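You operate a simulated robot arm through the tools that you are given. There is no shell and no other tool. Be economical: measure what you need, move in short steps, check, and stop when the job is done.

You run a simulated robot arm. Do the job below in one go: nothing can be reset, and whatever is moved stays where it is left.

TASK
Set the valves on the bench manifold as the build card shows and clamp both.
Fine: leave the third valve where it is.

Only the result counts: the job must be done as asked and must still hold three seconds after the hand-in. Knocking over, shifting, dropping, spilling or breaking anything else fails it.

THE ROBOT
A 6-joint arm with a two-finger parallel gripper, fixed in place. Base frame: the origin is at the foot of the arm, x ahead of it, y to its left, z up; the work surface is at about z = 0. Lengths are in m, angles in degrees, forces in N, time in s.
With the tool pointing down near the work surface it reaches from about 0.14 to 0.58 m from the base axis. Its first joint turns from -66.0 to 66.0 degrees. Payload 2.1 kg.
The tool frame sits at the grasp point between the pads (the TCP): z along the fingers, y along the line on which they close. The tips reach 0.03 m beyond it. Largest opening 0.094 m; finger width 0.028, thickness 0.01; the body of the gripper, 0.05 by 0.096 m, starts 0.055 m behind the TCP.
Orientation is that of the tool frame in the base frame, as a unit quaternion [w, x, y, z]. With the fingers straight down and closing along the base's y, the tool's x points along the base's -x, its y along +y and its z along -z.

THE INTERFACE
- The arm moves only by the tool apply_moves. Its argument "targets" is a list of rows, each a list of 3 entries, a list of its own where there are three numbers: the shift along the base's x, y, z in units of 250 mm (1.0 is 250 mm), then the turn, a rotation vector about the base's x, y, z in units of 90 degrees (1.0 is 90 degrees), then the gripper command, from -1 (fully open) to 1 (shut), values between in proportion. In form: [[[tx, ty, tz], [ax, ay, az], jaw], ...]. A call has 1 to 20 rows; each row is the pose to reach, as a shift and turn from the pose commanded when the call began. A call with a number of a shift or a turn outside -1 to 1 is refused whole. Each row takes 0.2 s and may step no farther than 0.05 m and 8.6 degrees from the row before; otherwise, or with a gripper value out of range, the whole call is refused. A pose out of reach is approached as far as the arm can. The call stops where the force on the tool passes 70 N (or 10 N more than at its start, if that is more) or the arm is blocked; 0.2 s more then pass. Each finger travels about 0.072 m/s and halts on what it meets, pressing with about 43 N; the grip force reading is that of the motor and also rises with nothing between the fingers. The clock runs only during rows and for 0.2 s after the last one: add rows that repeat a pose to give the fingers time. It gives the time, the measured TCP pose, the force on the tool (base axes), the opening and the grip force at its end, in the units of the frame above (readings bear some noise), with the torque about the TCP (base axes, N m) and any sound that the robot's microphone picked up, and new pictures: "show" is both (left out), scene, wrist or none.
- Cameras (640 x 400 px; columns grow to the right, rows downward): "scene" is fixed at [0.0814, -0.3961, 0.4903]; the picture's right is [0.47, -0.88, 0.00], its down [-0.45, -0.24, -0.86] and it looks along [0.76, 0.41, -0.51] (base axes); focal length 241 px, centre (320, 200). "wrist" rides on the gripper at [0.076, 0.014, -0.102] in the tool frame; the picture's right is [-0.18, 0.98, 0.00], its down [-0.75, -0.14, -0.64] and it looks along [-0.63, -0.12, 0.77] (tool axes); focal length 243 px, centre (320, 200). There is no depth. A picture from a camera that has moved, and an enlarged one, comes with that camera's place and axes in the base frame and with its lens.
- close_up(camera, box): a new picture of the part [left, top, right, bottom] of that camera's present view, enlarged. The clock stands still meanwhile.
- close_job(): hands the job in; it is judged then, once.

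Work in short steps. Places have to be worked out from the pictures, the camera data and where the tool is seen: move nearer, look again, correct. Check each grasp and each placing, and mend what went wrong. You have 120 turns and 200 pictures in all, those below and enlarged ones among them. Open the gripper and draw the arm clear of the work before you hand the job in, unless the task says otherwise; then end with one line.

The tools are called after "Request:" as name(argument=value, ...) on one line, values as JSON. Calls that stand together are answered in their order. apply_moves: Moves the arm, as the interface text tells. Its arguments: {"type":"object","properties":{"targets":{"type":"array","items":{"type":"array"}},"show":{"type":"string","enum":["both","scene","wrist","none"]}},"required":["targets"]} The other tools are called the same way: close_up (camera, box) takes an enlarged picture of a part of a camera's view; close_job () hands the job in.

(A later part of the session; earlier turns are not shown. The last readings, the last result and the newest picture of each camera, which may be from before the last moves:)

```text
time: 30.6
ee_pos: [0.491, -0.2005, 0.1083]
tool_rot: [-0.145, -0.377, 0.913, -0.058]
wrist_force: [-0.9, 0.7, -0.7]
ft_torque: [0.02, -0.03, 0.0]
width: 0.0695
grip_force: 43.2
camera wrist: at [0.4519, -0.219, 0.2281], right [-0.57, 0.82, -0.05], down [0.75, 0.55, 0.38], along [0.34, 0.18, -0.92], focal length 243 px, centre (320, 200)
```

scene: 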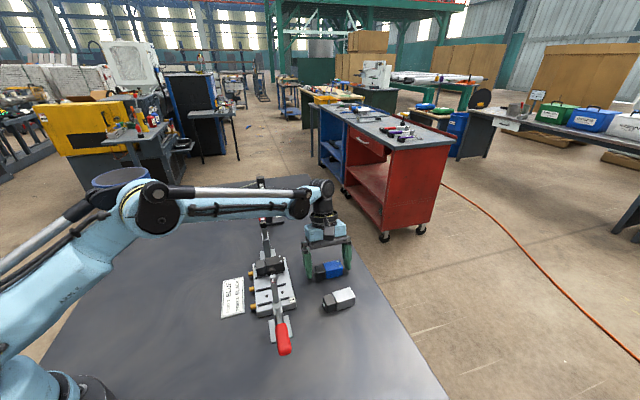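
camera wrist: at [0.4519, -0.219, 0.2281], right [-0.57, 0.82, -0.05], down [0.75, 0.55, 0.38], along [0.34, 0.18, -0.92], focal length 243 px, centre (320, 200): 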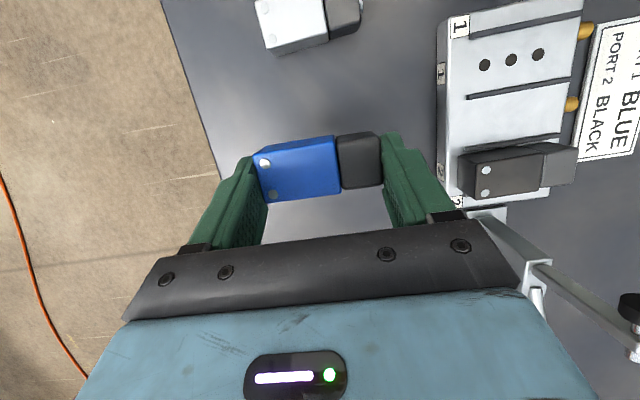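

Held. I move over port 1 at height.

Request:
apply_moves(targets=[[[-0.15, 0.037, 0], [0, 0, 0], 1], [[-0.297, 0.075, 0], [0, 0, 0], 1], [[-0.41, 0.188, 0], [0, 0, 0], 1], [[-0.5236, 0.301, 0], [0, 0, 0], 1], [[-0.5236, 0.301, 0], [0, 0, 0], 1], [[-0.5236, 0.301, -0.08], [0, 0, 0], 1], [[-0.5236, 0.301, -0.14], [0, 0, 0], 1], [[-0.5236, 0.301, -0.14], [0, 0, 0], 1]])

Request:
close_up(camera="wrist", box=[200, 80, 440, 230])

Request:
close_up(camera="scene", box=[220, 220, 332, 290])

```text
time: 32.4
ee_pos: [0.3606, -0.1255, 0.0699]
tool_rot: [-0.145, -0.378, 0.913, -0.058]
wrist_force: [-0.5, -0.2, -0.9]
ft_torque: [0.03, 0.0, -0.04]
width: 0.0695
grip_force: 43.4
camera wrist: at [0.3221, -0.1441, 0.1905], right [-0.57, 0.82, -0.05], down [0.75, 0.55, 0.38], along [0.34, 0.18, -0.92], focal length 243 px, centre (320, 200)
```

scene: 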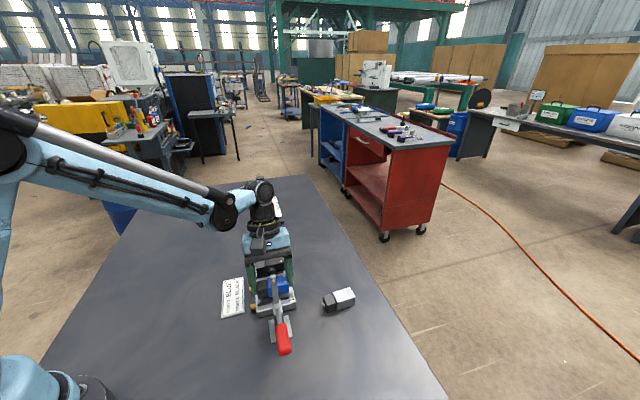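
wrist: 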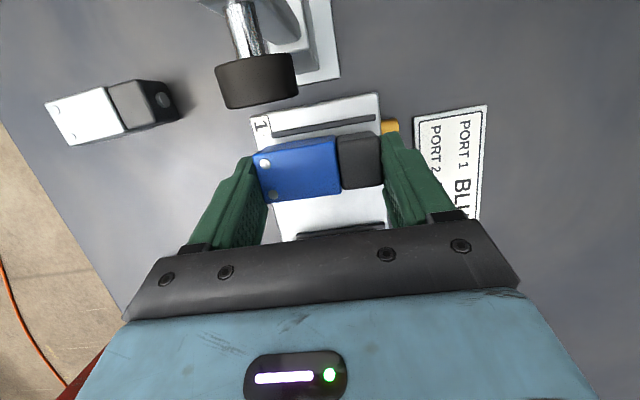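

```text
2.67 times, centred on (320, 155) of wrist
camera zoom: at [0.3221, -0.1441, 0.1905], right [-0.57, 0.82, -0.05], down [0.75, 0.55, 0.38], along [0.34, 0.18, -0.92], focal length 647 px, centre (320, 320)
```

zoom: 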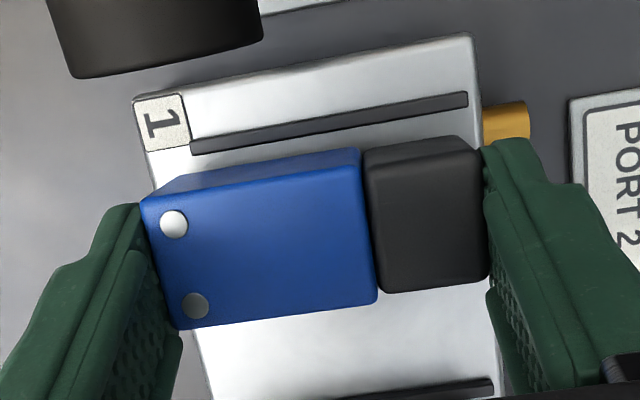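

```text
5.71 times, centred on (276, 255) of scene
camera zoom: at [0.0814, -0.3961, 0.4903], right [0.47, -0.88, 0.0], down [-0.45, -0.24, -0.86], along [0.76, 0.41, -0.51], focal length 1375 px, centre (571, -114)
```

zoom: 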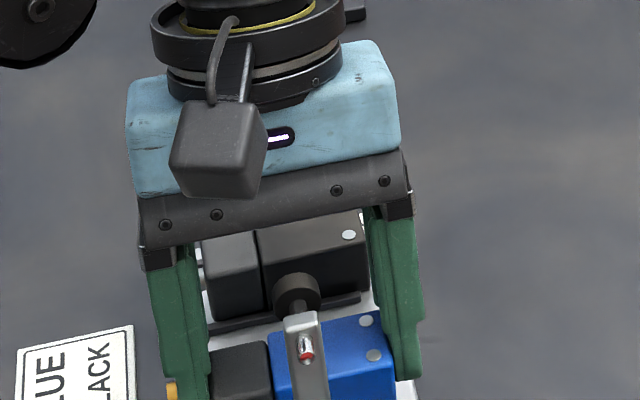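

Slight correction: about 2 mm toward the centre and 1.5 mm toward the label side. Then I lower to contact.

Request:
apply_moves(targets=[[[0.011, 0.001, 0], [0, 0, 0], 1], [[0.011, 0.001, -0.025], [0, 0, 0], 1], [[0.011, 0.001, -0.044], [0, 0, 0], 1], [[0.011, 0.001, -0.052], [0, 0, 0], 1], [[0.011, 0.001, -0.052], [0, 0, 0], 1]], show="none")

Request:
close_up(camera="wrist", box=[200, 80, 440, 230])

```text
time: 33.6
ee_pos: [0.3635, -0.1266, 0.0594]
tool_rot: [-0.145, -0.378, 0.912, -0.058]
wrist_force: [-1.1, 0.8, 9.9]
ft_torque: [-0.23, -0.28, -0.04]
width: 0.0697
grip_force: 43.5
```

```text
2.67 times, centred on (320, 155) of wrist
camera zoom: at [0.3251, -0.144, 0.1793], right [-0.57, 0.82, -0.05], down [0.75, 0.55, 0.38], along [0.34, 0.17, -0.92], focal length 647 px, centre (320, 320)
```

zoom: 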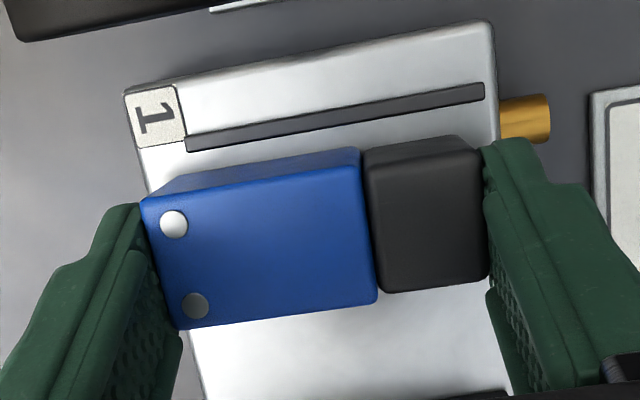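

Touching down. I press slightly to seat it, relieve, release and retract.

Request:
apply_moves(targets=[[[0, 0, -0.005], [0, 0, 0], 1], [[0, 0, -0.005], [0, 0, 0], 1], [[0, 0, -0.001], [0, 0, 0], 1], [[0, 0, -0.001], [0, 0, 0], 0.2], [[0, 0, -0.001], [0, 0, 0], -0.6], [[0, 0, -0.001], [0, 0, 0], -0.9], [[0, 0, -0.001], [0, 0, 0], -0.9], [[0.03, 0.03, 0.13], [0, 0, 0], -0.9], [[0.06, 0.06, 0.28], [0, 0, 0], -0.9], [[0.09, 0.09, 0.42], [0, 0, 0], -0.9], [[0.09, 0.09, 0.55], [0, 0, 0], -0.9], [[0.09, 0.09, 0.55], [0, 0, 0], -0.9]])

Request:
close_up(camera="wrist", box=[200, 40, 440, 190])

Request:
close_up(camera="scene", box=[200, 170, 360, 270])

Request:
close_up(camera="scene", box=[220, 240, 348, 320])

```text
time: 36.2
ee_pos: [0.3861, -0.1044, 0.1965]
tool_rot: [-0.144, -0.378, 0.913, -0.058]
wrist_force: [0.1, -0.1, 0.0]
ft_torque: [-0.05, 0.01, 0.03]
width: 0.0894
grip_force: 0.1
camera wrist: at [0.3478, -0.1223, 0.3166], right [-0.57, 0.82, -0.05], down [0.75, 0.55, 0.38], along [0.34, 0.18, -0.92], focal length 243 px, centre (320, 200)
```

scene: 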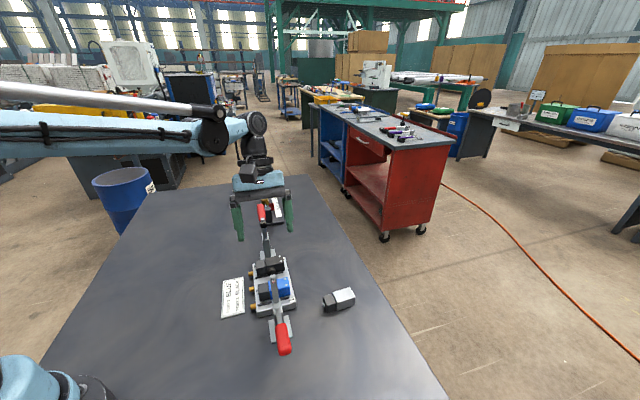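
wrist: 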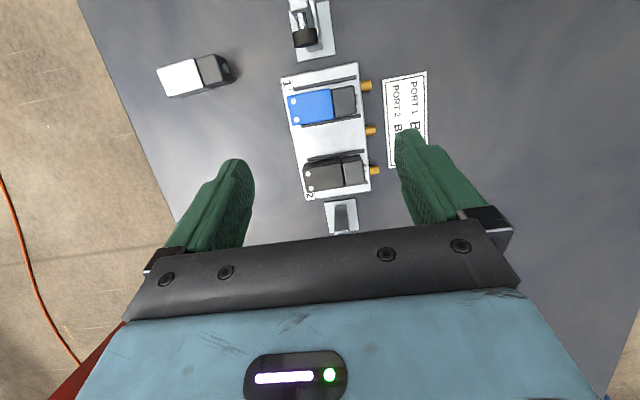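

```text
2.67 times, centred on (320, 115) of wrist
camera zoom: at [0.3478, -0.1223, 0.3166], right [-0.57, 0.82, -0.05], down [0.75, 0.55, 0.38], along [0.34, 0.18, -0.92], focal length 647 px, centre (320, 427)
```

zoom: 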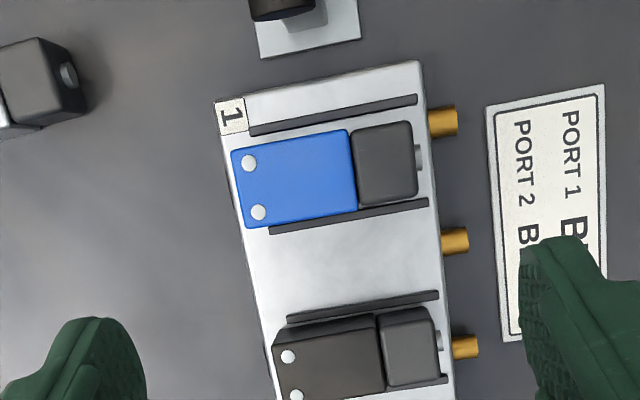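

```text
4.00 times, centred on (280, 220) of scene
camera zoom: at [0.0814, -0.3961, 0.4903], right [0.47, -0.88, 0.0], down [-0.45, -0.24, -0.86], along [0.76, 0.41, -0.51], focal length 963 px, centre (480, 120)
```

zoom: 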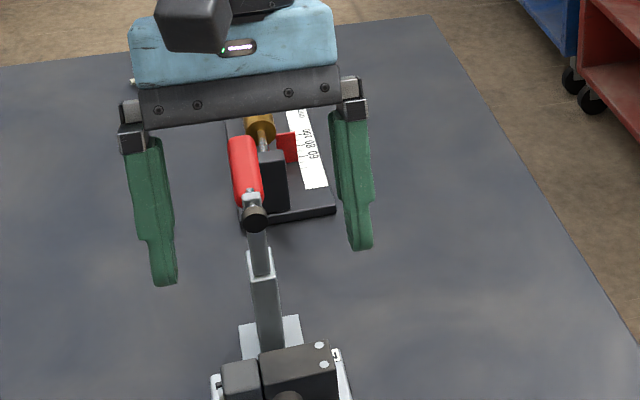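

```text
5.00 times, centred on (284, 280) of scene
camera zoom: at [0.0814, -0.3961, 0.4903], right [0.47, -0.88, 0.0], down [-0.45, -0.24, -0.86], along [0.76, 0.41, -0.51], focal length 1204 px, centre (500, -200)
```

zoom: 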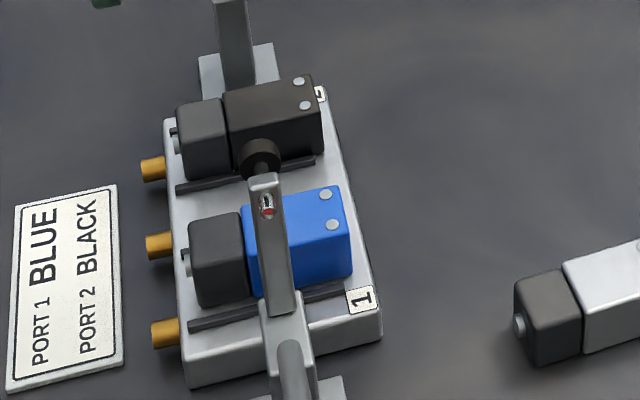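

Both valves are seated. Now clamp 1: I raise, untilt and go above its handle to measure.

Request:
apply_moves(targets=[[[0, 0, 0.15], [0.05, -0.05, 0], -0.9], [[-0.1, -0.1, 0.22], [0.1, -0.1, 0], -1], [[-0.22, -0.22, 0.22], [0.1414, -0.1414, 0], -1], [[-0.34, -0.34, 0.22], [0.1414, -0.1414, 0], -1], [[-0.46, -0.46, 0.22], [0.1414, -0.1414, 0], -1], [[-0.58, -0.58, 0.22], [0.1414, -0.1414, 0], -1], [[-0.6, -0.6, 0.22], [0.1414, -0.1414, 0], -1]])

Request:
close_up(camera="wrist", box=[200, 0, 440, 150])

Request:
close_up(camera="scene", box=[220, 280, 348, 360])

```text
time: 37.8
ee_pos: [0.2358, -0.2519, 0.2514]
tool_rot: [-0.001, -0.384, 0.924, 0.002]
wrist_force: [-0.7, 0.4, -0.4]
ft_torque: [0.01, -0.01, 0.0]
width: 0.094
grip_force: 0.0
camera wrist: at [0.1717, -0.296, 0.3531], right [-0.57, 0.82, 0.0], down [0.63, 0.43, 0.64], along [0.53, 0.37, -0.77], focal length 243 px, centre (320, 200)
```

scene: 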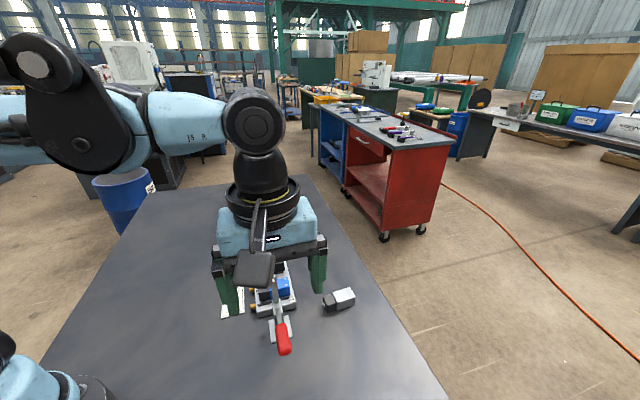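
wrist: 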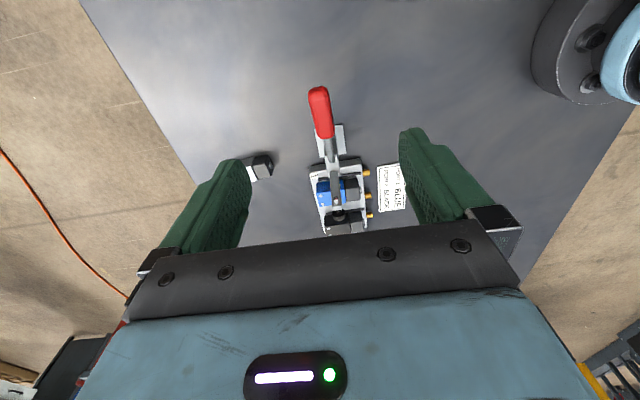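

```text
2.67 times, centred on (320, 75) of wrist
camera zoom: at [0.1717, -0.296, 0.3531], right [-0.57, 0.82, 0.0], down [0.63, 0.43, 0.64], along [0.53, 0.37, -0.77], focal length 647 px, centre (320, 533)
```

zoom: 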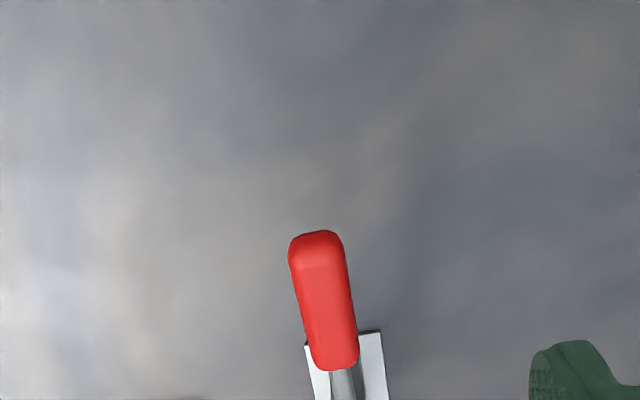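

```text
5.00 times, centred on (284, 320) of scene
camera zoom: at [0.0814, -0.3961, 0.4903], right [0.47, -0.88, 0.0], down [-0.45, -0.24, -0.86], along [0.76, 0.41, -0.51], focal length 1204 px, centre (500, -400)
```

zoom: 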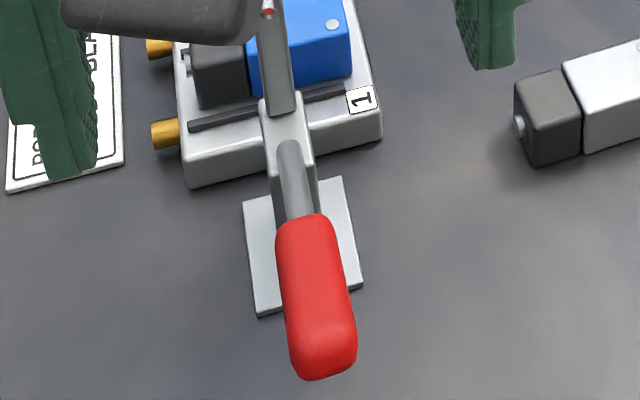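

Triangulated: the red grip runs from (0.268,-0.218,0.094) to (0.228,-0.258,0.106). I descend astride its middle.

Request:
apply_moves(targets=[[[0.02, 0.026, -0.17], [0, 0, 0], -0.6], [[0.038, 0.052, -0.34], [0, 0, 0], -0.4], [[0.038, 0.052, -0.5], [0, 0, 0], -0.3], [[0.038, 0.052, -0.604], [0, 0, 0], -0.3], [[0.038, 0.052, -0.604], [0, 0, 0], -0.3]])

Request:
close_up(camera="scene", box=[200, 240, 376, 350])

```text
time: 39.0
ee_pos: [0.246, -0.239, 0.0974]
tool_rot: [0.0, -0.383, 0.924, 0.001]
wrist_force: [-0.5, 0.5, -0.1]
ft_torque: [0.01, -0.01, -0.01]
width: 0.0612
grip_force: 0.0
camera wrist: at [0.1822, -0.2833, 0.1997], right [-0.57, 0.82, 0.0], down [0.63, 0.43, 0.64], along [0.53, 0.37, -0.77], focal length 243 px, centre (320, 200)
```

scene: 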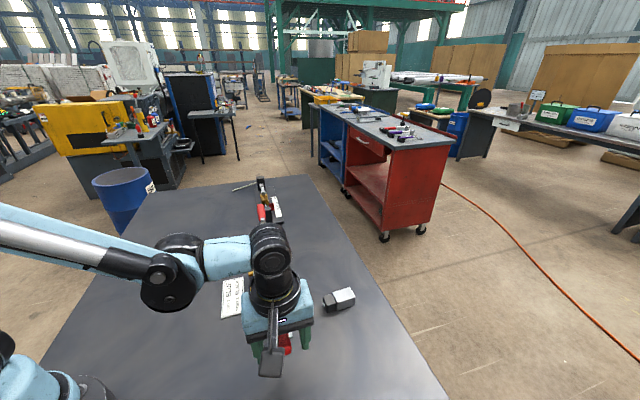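
wrist: 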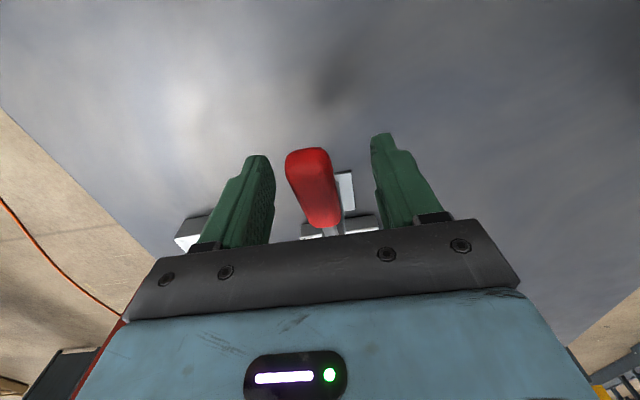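

```text
3.64 times, centred on (288, 295) of scene
camera zoom: at [0.0814, -0.3961, 0.4903], right [0.47, -0.88, 0.0], down [-0.45, -0.24, -0.86], along [0.76, 0.41, -0.51], focal length 875 px, centre (436, -146)
```

zoom: 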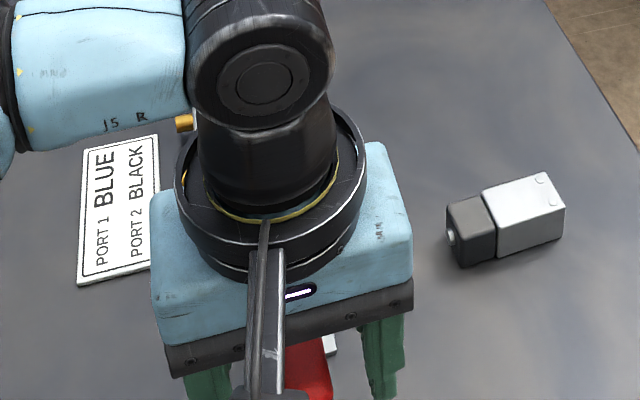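

The handle lies between the pads, so I close on it.

Request:
apply_moves(targets=[[[0, 0, 0], [0, 0, 0], 0.3], [[0, 0, 0], [0, 0, 0], 1], [[0, 0, 0], [0, 0, 0], 1], [[0, 0, 0], [0, 0, 0], 1]], show="none")

Request:
apply_moves(targets=[[[0, 0, 0.06], [0, 0, 0], 1], [[0.006, 0.006, 0.1], [0, 0, 0], 1]], show="wrist")

```text
time: 40.0
ee_pos: [0.2474, -0.2409, 0.099]
tool_rot: [0.001, -0.383, 0.924, -0.002]
wrist_force: [21.2, -17.1, -5.9]
ft_torque: [0.0, 0.52, 0.01]
width: 0.0248
grip_force: 45.4
```

```text
time: 40.7
ee_pos: [0.2523, -0.2361, 0.1235]
tool_rot: [0.008, -0.385, 0.923, -0.001]
wrist_force: [2.7, -0.4, -4.7]
ft_torque: [-0.06, 0.26, -0.1]
width: 0.0248
grip_force: 44.8
stopped in row 2: the force on the tool passed its limit at 79 N (the readings are from after the stop); the commanded pose is now the measured one
camera wrist: at [0.1865, -0.2805, 0.2232], right [-0.57, 0.82, 0.0], down [0.62, 0.43, 0.65], along [0.54, 0.37, -0.76], focal length 243 px, centre (320, 200)
```

wrist: 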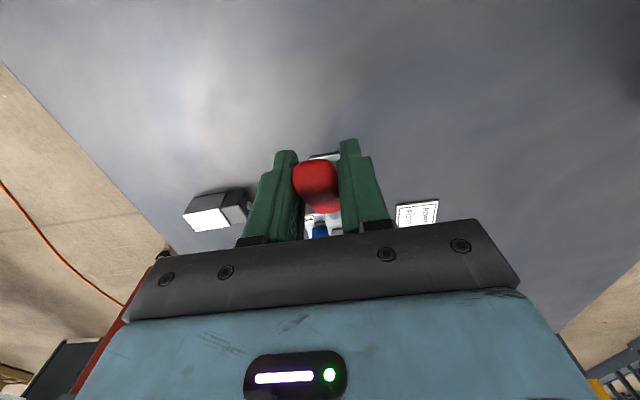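

The handle has risen about 15°, then the step was too brisk (79 N). I continue in smaller steps along the arc, turning the tool with it.

Request:
apply_moves(targets=[[[0.008, 0.008, 0.018], [-0.025, 0.025, 0], 1], [[0.018, 0.018, 0.036], [-0.05, 0.05, 0], 1], [[0.029, 0.029, 0.054], [-0.08, 0.08, 0], 1], [[0.04, 0.04, 0.072], [-0.11, 0.11, 0], 1], [[0.0515, 0.0515, 0.089], [-0.137, 0.137, 0], 1]], show="scene")

```text
time: 41.9
ee_pos: [0.267, -0.2217, 0.1431]
tool_rot: [-0.129, -0.383, 0.913, -0.059]
wrist_force: [28.0, -0.1, -52.0]
ft_torque: [-0.49, 0.94, -0.04]
width: 0.025
grip_force: 44.9
```

scene: 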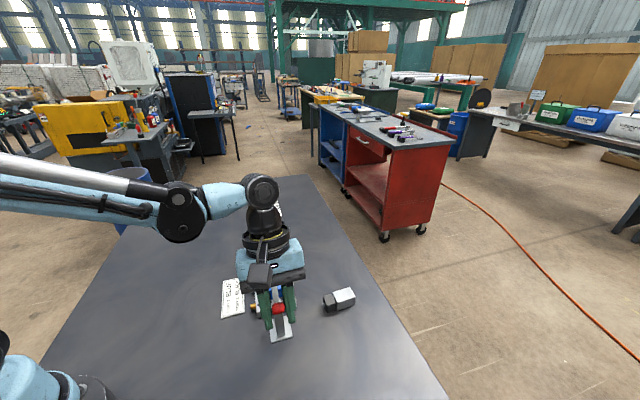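

Force shows I'm pulling outward radially, so the true arc is tighter. I'll look at the clamp.

Request:
close_up(camera="scene", box=[220, 260, 348, 340])

Request:
close_up(camera="wrist", box=[200, 120, 440, 270])

```text
5.00 times, centred on (284, 300) of scene
camera zoom: at [0.0816, -0.3962, 0.4902], right [0.47, -0.88, 0.0], down [-0.45, -0.24, -0.86], along [0.76, 0.41, -0.51], focal length 1204 px, centre (500, -300)
```

zoom: 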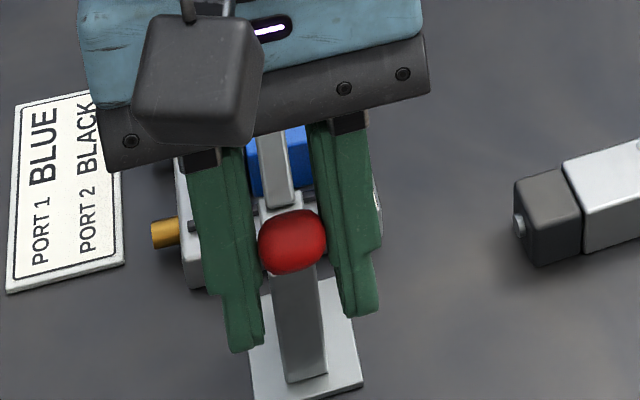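

```text
2.67 times, centred on (320, 195) of wrist
camera zoom: at [0.2241, -0.2424, 0.2623], right [-0.58, 0.81, -0.06], down [0.73, 0.55, 0.41], along [0.36, 0.19, -0.91], focal length 647 px, centre (320, 213)
```

zoom: 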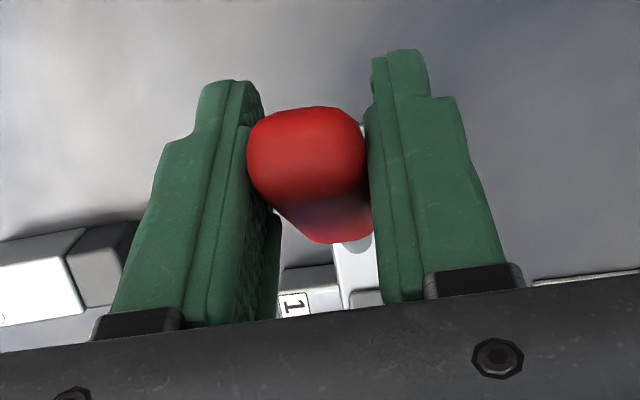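

Re-fit: handle pivot ≈(s=-0.128, z=0.091) and grasp radius ≈0.067; the handle is now at about 55°. I continue on that arc.

Request:
apply_moves(targets=[[[0.01, 0.01, 0.0], [-0.025, 0.025, 0], 1], [[0.024, 0.024, 0.011], [-0.06, 0.06, 0], 1], [[0.0387, 0.0387, 0.022], [-0.094, 0.094, 0], 1], [[0.054, 0.054, 0.03], [-0.13, 0.13, 0], 1], [[0.0696, 0.0696, 0.0376], [-0.173, 0.173, 0], 1]], show="scene")

Request:
close_up(camera="scene", box=[220, 250, 348, 330])

```text
time: 43.1
ee_pos: [0.2824, -0.2065, 0.1553]
tool_rot: [-0.306, -0.364, 0.87, -0.13]
wrist_force: [13.4, 2.2, 21.8]
ft_torque: [1.08, -0.95, -0.13]
width: 0.0252
grip_force: 45.1
```

scene: 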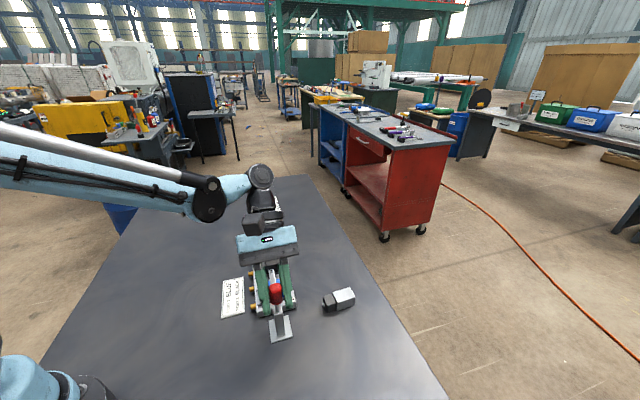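

```text
5.00 times, centred on (284, 290) of scene
camera zoom: at [0.0813, -0.3961, 0.4904], right [0.47, -0.88, 0.0], down [-0.45, -0.24, -0.86], along [0.76, 0.41, -0.51], focal length 1204 px, centre (500, -250)
```

zoom: 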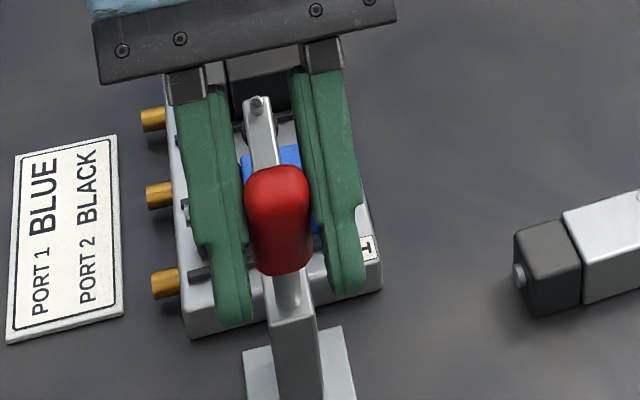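

The arm is coming down over blue and the handle is at about 75°. I continue to ~95°.

Request:
apply_moves(targets=[[[0.016, 0.016, 0.01], [-0.02, 0.02, 0], 1], [[0.0317, 0.0317, 0.015], [-0.04, 0.04, 0], 1], [[0.048, 0.048, 0.016], [-0.06, 0.06, 0], 1], [[0.0656, 0.0656, 0.015], [-0.08, 0.08, 0], 1]], show="scene")

Request:
close_up(camera="scene", box=[220, 250, 348, 330])

```text
time: 44.1
ee_pos: [0.2966, -0.1898, 0.1584]
tool_rot: [-0.383, -0.351, 0.839, -0.161]
wrist_force: [0.6, -25.2, -1.5]
ft_torque: [-0.84, 1.23, -0.24]
width: 0.0249
grip_force: 45.2
```

scene: 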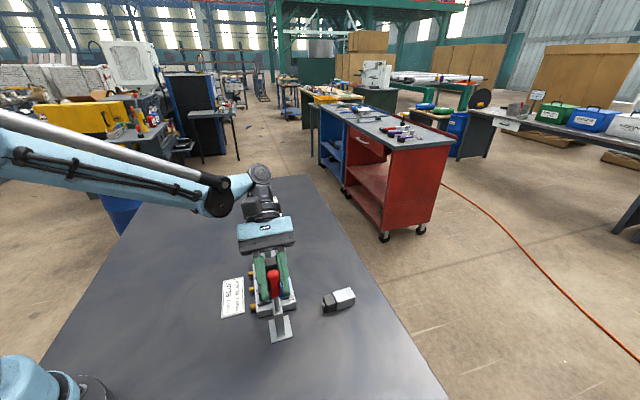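

```text
5.00 times, centred on (284, 290) of scene
camera zoom: at [0.0814, -0.3962, 0.4903], right [0.47, -0.88, 0.0], down [-0.45, -0.24, -0.86], along [0.76, 0.41, -0.51], focal length 1204 px, centre (500, -250)
```

zoom: 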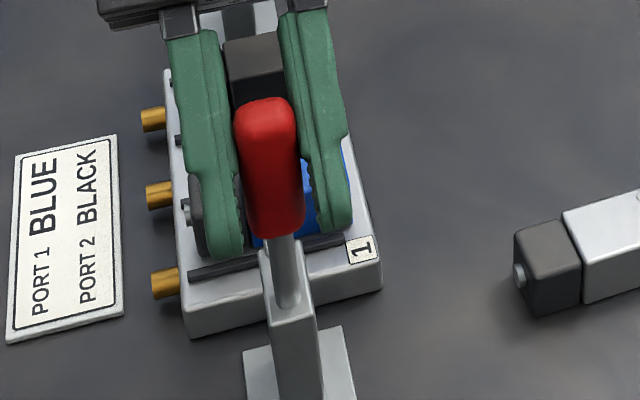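

About 94° now with moderate force and no click yet. I continue in small steps.

Request:
apply_moves(targets=[[[0.017, 0.013, -0.002], [-0.02, 0.02, 0], 1], [[0.0345, 0.03, -0.006], [-0.04, 0.04, 0], 1], [[0.05, 0.046, -0.012], [-0.06, 0.06, 0], 1]], show="wrist")

Request:
close_up(camera="scene", box=[220, 250, 348, 330])

```text
time: 44.6
ee_pos: [0.2973, -0.1896, 0.1576]
tool_rot: [-0.413, -0.345, 0.826, -0.165]
wrist_force: [-2.8, 4.8, 3.6]
ft_torque: [-0.5, -0.52, -0.09]
width: 0.025
grip_force: 45.2
out of reach, approached as far as the arm can: row 1, 2
stopped in row 2: the force on the tool passed its limit at 86 N (the readings are from after the stop); the commanded pose is now the measured one
camera wrist: at [0.3146, -0.1551, 0.2799], right [-0.62, 0.77, -0.13], down [0.78, 0.59, -0.22], along [-0.09, -0.24, -0.97], focal length 243 px, centre (320, 200)
```

wrist: 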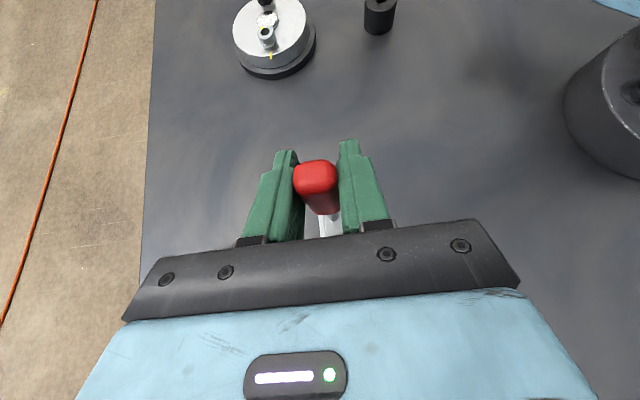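

```text
5.00 times, centred on (284, 290) of scene
camera zoom: at [0.0814, -0.3961, 0.4903], right [0.47, -0.88, 0.0], down [-0.45, -0.24, -0.86], along [0.76, 0.41, -0.51], focal length 1204 px, centre (500, -250)
```

zoom: 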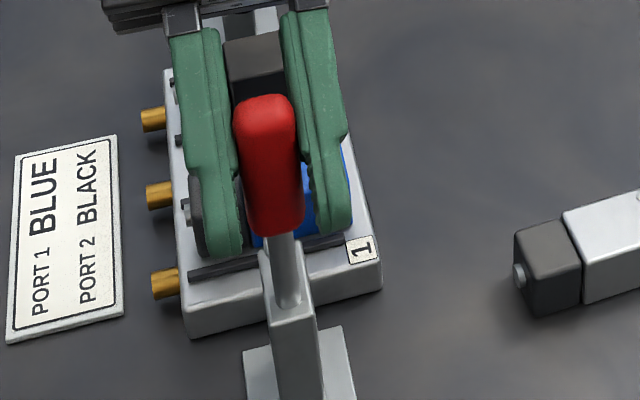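

The force limit was reached near the end of travel, possibly locked. I open slightly and see whether the handle stays.

Request:
apply_moves(targets=[[[0, 0, 0], [0, 0, 0], 0.2], [[0, 0, 0], [0, 0, 0], -0.2], [[0, 0, 0], [0, 0, 0], -0.2], [[0.07, 0.07, 0.1], [0, 0, 0], -0.2], [[0.14, 0.14, 0.2], [0.05, -0.05, 0], -0.2], [[0.18, 0.18, 0.3], [0.1, -0.1, 0], -0.2], [[0.18, 0.18, 0.4], [0.15, -0.15, 0], -0.2], [[0.18, 0.18, 0.5], [0.2, -0.2, 0], -0.2]])

Request:
close_up(camera="scene", box=[210, 240, 354, 330])

```text
time: 46.4
ee_pos: [0.3427, -0.1439, 0.2828]
tool_rot: [-0.22, -0.376, 0.896, -0.085]
wrist_force: [0.7, 0.9, 0.2]
ft_torque: [0.03, 0.02, 0.0]
width: 0.0564
grip_force: 0.1
out of reach, approached as far as the arm can: row 4, 5
camera wrist: at [0.3189, -0.1502, 0.408], right [-0.59, 0.81, -0.07], down [0.78, 0.59, 0.22], along [0.22, 0.07, -0.97], focal length 243 px, centre (320, 200)
```

scene: 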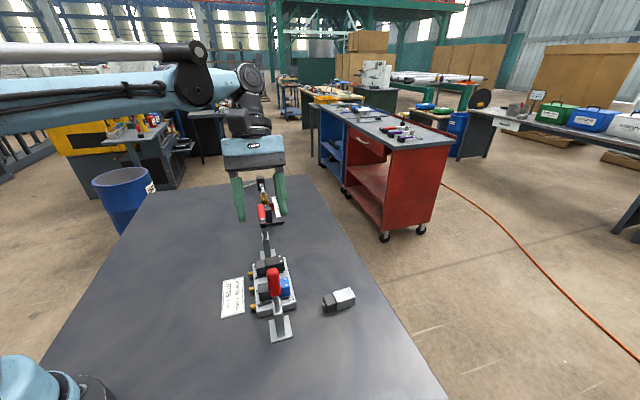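
wrist: 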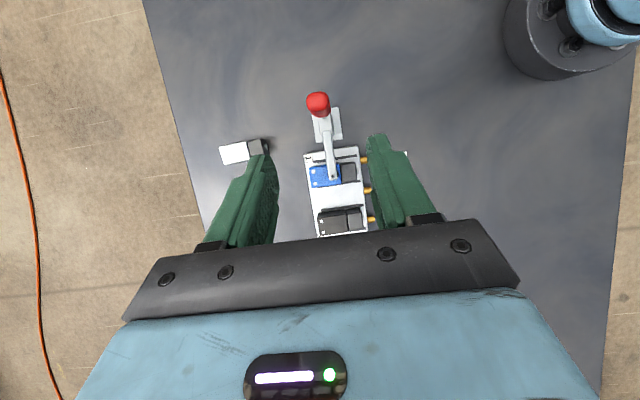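

```text
4.44 times, centred on (282, 285) of scene
camera zoom: at [0.0814, -0.3961, 0.4903], right [0.47, -0.88, 0.0], down [-0.45, -0.24, -0.86], along [0.76, 0.41, -0.51], focal length 1070 px, centre (489, -178)
```

zoom: 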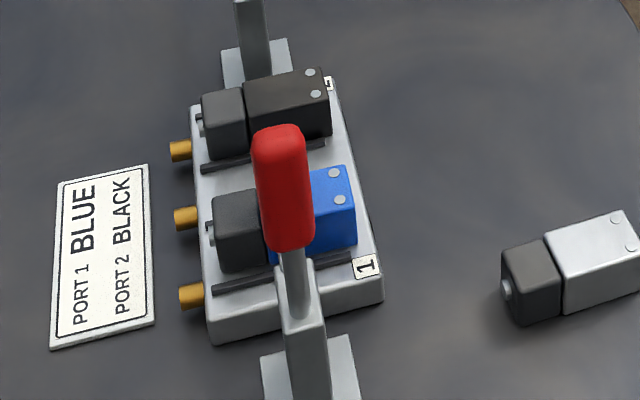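

Request:
close_up(camera="wrist", box=[250, 80, 410, 180])

```text
4.00 times, centred on (330, 130) of wrist
camera zoom: at [0.3189, -0.1502, 0.408], right [-0.59, 0.81, -0.07], down [0.78, 0.59, 0.22], along [0.22, 0.07, -0.97], focal length 970 px, centre (280, 480)
```

zoom: 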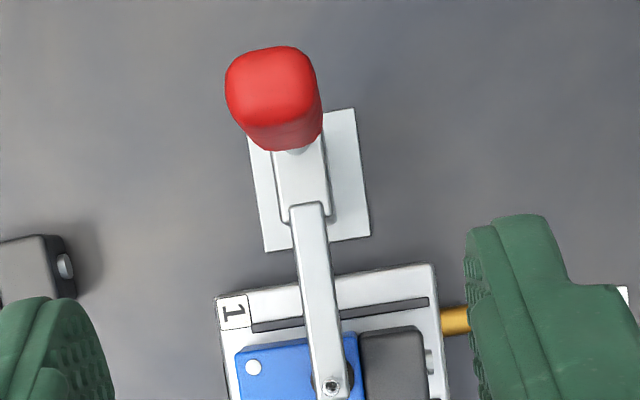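

The arm is down on blue. I'm unsure it's locked over-centre, so I'll push the handle inward with closed fingers from outside to confirm.

Request:
apply_moves(targets=[[[-0.06, -0.06, 0.08], [0.06, -0.06, 0], 0.3], [[-0.16, -0.16, 0.08], [0.12, -0.12, 0], 1], [[-0.26, -0.26, 0.08], [0.18, -0.18, 0], 1], [[-0.34, -0.34, 0.04], [0.2145, -0.2145, 0], 1], [[-0.34, -0.34, -0.12], [0.2145, -0.2145, 0], 1], [[-0.34, -0.34, -0.28], [0.2145, -0.2145, 0], 1], [[-0.34, -0.34, -0.431], [0.2145, -0.2145, 0], 1], [[-0.32, -0.32, -0.431], [0.2145, -0.2145, 0], 1], [[-0.302, -0.302, -0.431], [0.2145, -0.2145, 0], 1]])

Request:
close_up(camera="scene", box=[210, 220, 370, 320])

```text
time: 48.4
ee_pos: [0.2663, -0.2206, 0.1753]
tool_rot: [-0.001, -0.388, 0.921, 0.004]
wrist_force: [-0.3, 0.7, 0.1]
ft_torque: [0.01, 0.03, 0.02]
width: 0.0
grip_force: 32.9
camera wrist: at [0.2041, -0.2648, 0.2765], right [-0.58, 0.82, 0.01], down [0.63, 0.44, 0.64], along [0.52, 0.37, -0.77], focal length 243 px, centre (320, 200)
```

scene: 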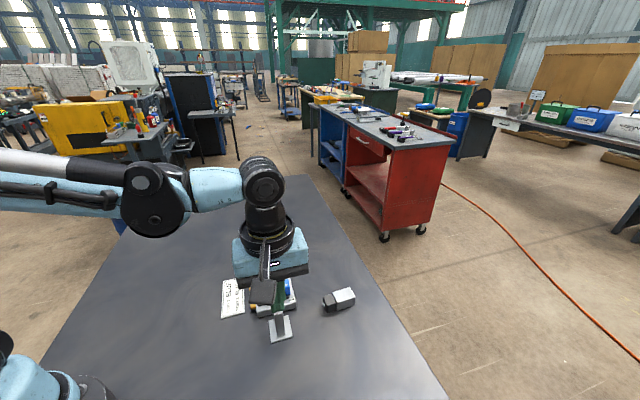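
wrist: 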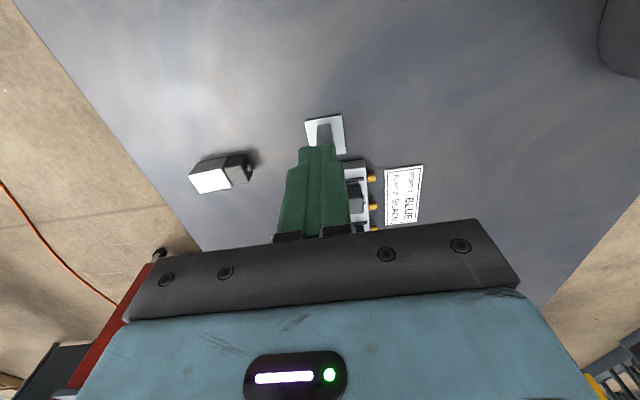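

```text
4.00 times, centred on (290, 270) of scene
camera zoom: at [0.0814, -0.3961, 0.4903], right [0.47, -0.88, 0.0], down [-0.45, -0.24, -0.86], along [0.76, 0.41, -0.51], focal length 963 px, centre (440, -80)
```

zoom: 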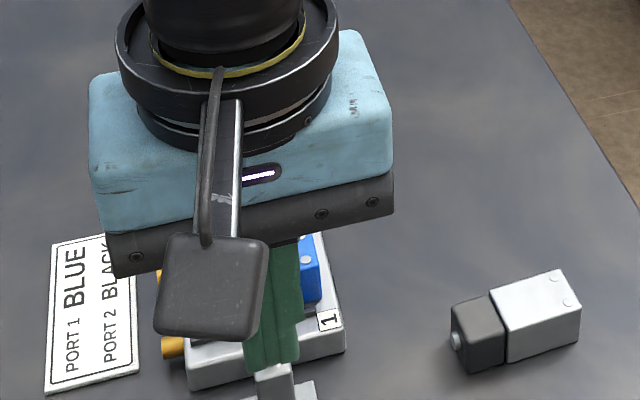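

I'm now behind the handle; pushing inward in 3 mm rows.

Request:
apply_moves(targets=[[[0.0085, 0.0085, 0], [0, 0, 0], 1], [[0.017, 0.017, 0], [0, 0, 0], 1], [[0.0255, 0.0255, 0], [0, 0, 0], 1], [[0.034, 0.034, 0], [0, 0, 0], 1], [[0.0425, 0.0425, 0], [0, 0, 0], 1], [[0.051, 0.051, 0], [0, 0, 0], 1], [[0.0595, 0.0595, 0], [0, 0, 0], 1], [[0.068, 0.068, 0], [0, 0, 0], 1]], show="none")

```text
time: 50.2
ee_pos: [0.2835, -0.2043, 0.1753]
tool_rot: [-0.005, -0.388, 0.922, 0.002]
wrist_force: [-11.3, -9.4, 1.7]
ft_torque: [0.0, -0.02, 0.05]
width: 0.0
grip_force: 33.6
```

In contact at 15 N. I continue gently.

Request:
apply_moves(targets=[[[0.005, 0.005, 0], [0, 0, 0], 1], [[0.01, 0.01, 0], [0, 0, 0], 1], [[0.015, 0.015, 0], [0, 0, 0], 1], [[0.02, 0.02, 0], [0, 0, 0], 1], [[0.025, 0.025, 0], [0, 0, 0], 1], [[0.03, 0.03, 0], [0, 0, 0], 1]], show="none")

```text
time: 51.3
ee_pos: [0.284, -0.2046, 0.1761]
tool_rot: [-0.014, -0.384, 0.923, 0.0]
wrist_force: [-9.4, -7.7, 3.4]
ft_torque: [0.09, -0.08, -0.08]
width: 0.0001
grip_force: 33.1
stopped in row 5: the force on the tool passed its limit at 72 N (the readings are from after the stop); the commanded pose is now the measured one
```

It holds firm at 72 N with no movement: a hard stop at the closed end. Now I back away, rise, and travel to clamp 2 while turning the tool.

Request:
apply_moves(targets=[[[-0.03, -0.03, 0], [0, 0, 0], 1], [[-0.06, -0.06, 0.1], [0, 0, 0], 0.5], [[-0.06, -0.06, 0.28], [0, 0, 0], 0], [[-0.06, -0.06, 0.46], [0, 0, 0], 0], [[0.035, 0.035, 0.46], [0, 0, -0.09], 0], [[0.13, 0.13, 0.46], [0, 0, -0.18], 0], [[0.225, 0.225, 0.46], [0, 0, -0.27], 0], [[0.32, 0.32, 0.46], [0, 0, -0.36], 0], [[0.415, 0.415, 0.46], [0, 0, -0.45], 0], [[0.51, 0.51, 0.46], [0, 0, -0.54], 0], [[0.605, 0.605, 0.46], [0, 0, -0.63], 0], [[0.7, 0.7, 0.46], [0, 0, -0.72], -0.3], [[0.7, 0.7, 0.46], [0, 0, -0.81], -0.3], [[0.7, 0.7, 0.46], [0, 0, -0.9], -0.3], [[0.7, 0.7, 0.46], [0, 0, -0.99], -0.3]], show="scene")

Request:
close_up(camera="scene", box=[226, 250, 322, 310])

```text
time: 54.5
ee_pos: [0.4593, -0.0274, 0.2902]
tool_rot: [-0.01, 0.374, 0.927, 0.009]
wrist_force: [0.1, 0.0, 0.8]
ft_torque: [0.01, 0.05, 0.0]
width: 0.0612
grip_force: 0.2
```

scene: 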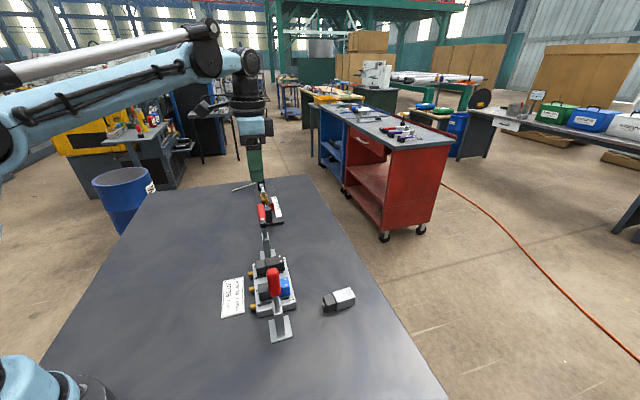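

```text
6.67 times, centred on (274, 280) of scene
camera zoom: at [0.0814, -0.3961, 0.4903], right [0.47, -0.88, 0.0], down [-0.45, -0.24, -0.86], along [0.76, 0.41, -0.51], focal length 1605 px, centre (627, -333)
```

zoom: 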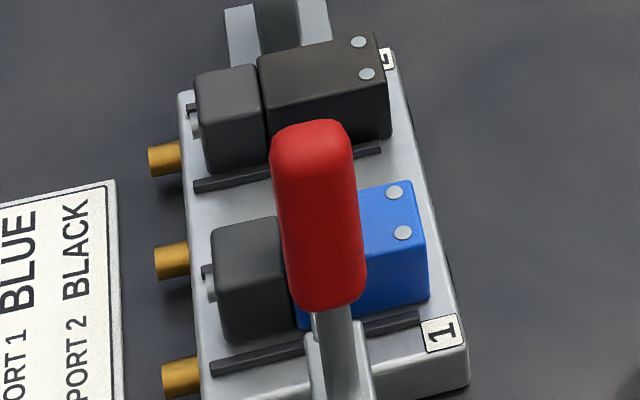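

Clamp 1 stays put. I finish the turn and move over clamp 2's handle.

Request:
apply_moves(targets=[[[0.04, 0.04, 0], [0, 0, -0.09], -0.3], [[0.08, 0.08, 0], [0, 0, -0.18], -0.3], [[0.12, 0.12, 0], [0, 0, -0.27], -0.3], [[0.16, 0.16, 0], [0, 0, -0.36], -0.3], [[0.2, 0.2, 0], [0, 0, -0.45], -0.3], [[0.24, 0.24, 0], [0, 0, -0.54], -0.3], [[0.28, 0.28, 0], [0, 0, -0.63], -0.3], [[0.304, 0.31, 0], [0, 0, -0.72], -0.3], [[0.304, 0.31, -0.05], [0, 0, -0.81], -0.3], [[0.304, 0.31, -0.1], [0, 0, -0.9], -0.3], [[0.304, 0.31, -0.16], [0, 0, -0.99], -0.3], [[0.304, 0.31, -0.16], [0, 0, -1.0], -0.3]])

Request:
close_up(camera="wrist", box=[200, 30, 440, 180])

Request:
close_up(camera="scene", box=[220, 180, 316, 240])

```text
time: 57.1
ee_pos: [0.5347, 0.0497, 0.2509]
tool_rot: [0.0, 0.921, 0.39, 0.013]
wrist_force: [-0.1, 0.5, -0.6]
ft_torque: [-0.02, -0.04, -0.04]
width: 0.0612
grip_force: 0.0
out of reach, approached as far as the arm can: row 7, 8, 9
camera wrist: at [0.5962, 0.0932, 0.3535], right [0.58, -0.82, 0.01], down [-0.64, -0.45, 0.62], along [-0.5, -0.36, -0.78], focal length 243 px, centre (320, 200)
```

scene: 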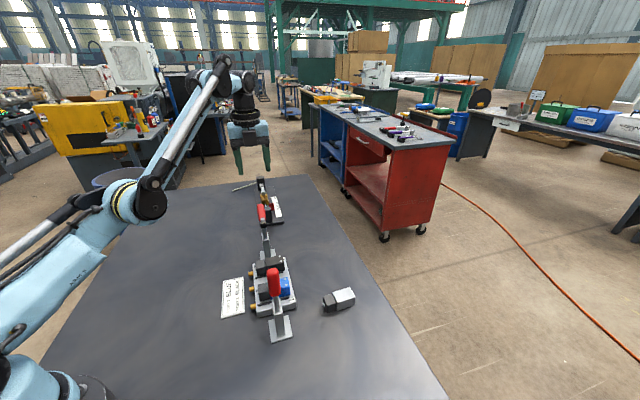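
wrist: 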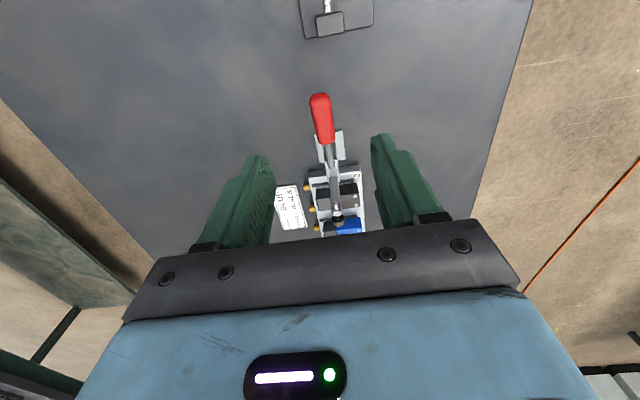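

```text
2.67 times, centred on (320, 105) of wrist
camera zoom: at [0.5962, 0.0932, 0.3535], right [0.58, -0.82, 0.01], down [-0.64, -0.45, 0.62], along [-0.5, -0.36, -0.78], focal length 647 px, centre (320, 453)
```

zoom: 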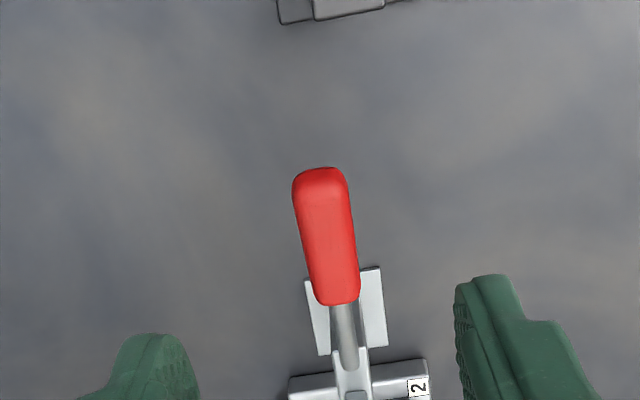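

```text
6.67 times, centred on (268, 210) of scene
camera zoom: at [0.0814, -0.3961, 0.4903], right [0.47, -0.88, 0.0], down [-0.45, -0.24, -0.86], along [0.76, 0.41, -0.51], focal length 1605 px, centre (667, 133)
```

zoom: 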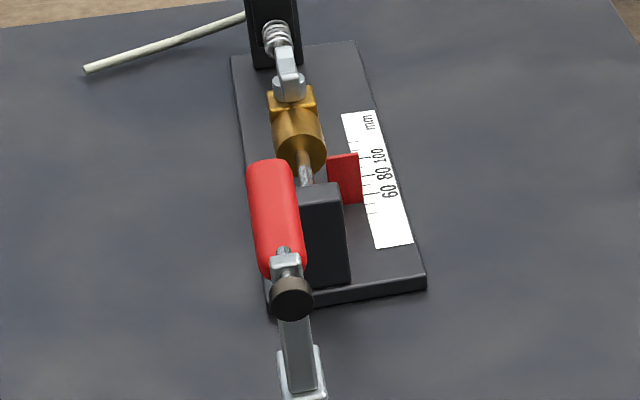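

Handle 2 mirrors handle 1: its grip centre is ≈(0.524,0.036,0.10). I descend astride it.

Request:
apply_moves(targets=[[[-0.02, -0.02, -0.17], [0, 0, 0], -0.3], [[-0.043, -0.047, -0.34], [0, 0, 0], -0.3], [[-0.043, -0.047, -0.5], [0, 0, 0], -0.3], [[-0.043, -0.047, -0.602], [0, 0, 0], -0.3], [[-0.043, -0.047, -0.602], [0, 0, 0], -0.3]])

```text
time: 58.3
ee_pos: [0.5876, 0.0408, 0.1257]
tool_rot: [-0.001, 0.92, 0.391, 0.012]
wrist_force: [0.4, 0.2, 0.7]
ft_torque: [0.0, -0.01, -0.01]
width: 0.0609
grip_force: 0.1
out of reach, approached as far as the arm can: row 1, 2, 3, 4, 5
camera wrist: at [0.6481, 0.0837, 0.2285], right [0.58, -0.81, 0.0], down [-0.64, -0.45, 0.62], along [-0.5, -0.36, -0.78], focal length 243 px, centre (320, 200)
```

scene: 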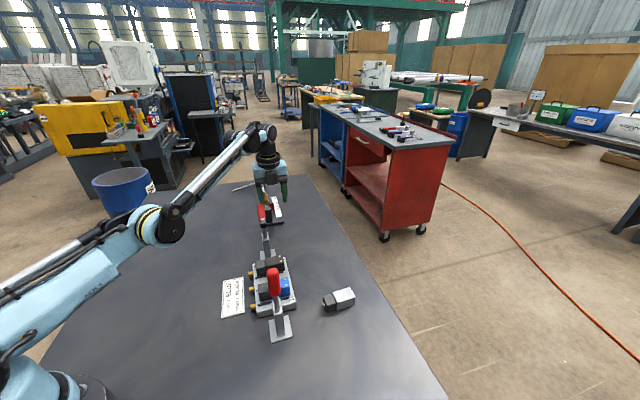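
wrist: 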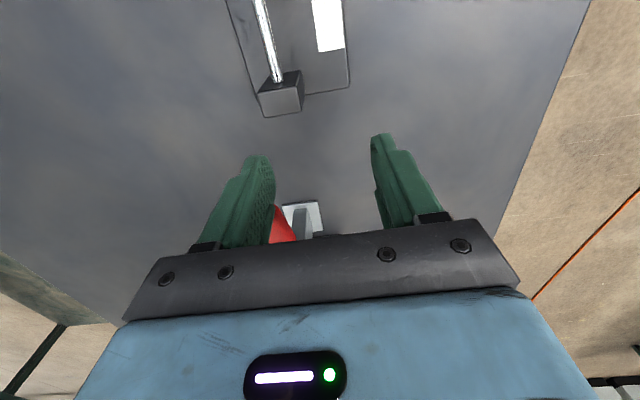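

This yaw hits a joint limit here, so the pose drifted, though nothing was touched. I back straight up, then turn 180° so the camera faces inward.

Request:
apply_moves(targets=[[[0, 0, 0.19], [0, 0, 0], -0.3], [[0, 0, 0.38], [0, 0, 0], -0.3], [[0, 0, 0.57], [0, 0, 0], -0.3], [[0, 0, 0.7], [0, 0, 0.08], -0.3], [[0, 0, 0.7], [0, 0, 0.16], -0.3]], show="scene")

```text
time: 59.5
ee_pos: [0.506, 0.0336, 0.2562]
tool_rot: [-0.002, 0.868, 0.496, 0.014]
wrist_force: [0.4, -1.3, 0.1]
ft_torque: [0.01, -0.02, 0.0]
width: 0.0609
grip_force: 0.1
out of reach, approached as far as the arm can: row 1, 2, 3, 4, 5
```

scene: 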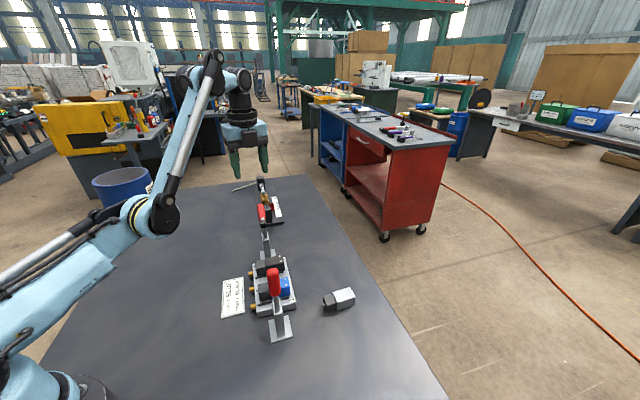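

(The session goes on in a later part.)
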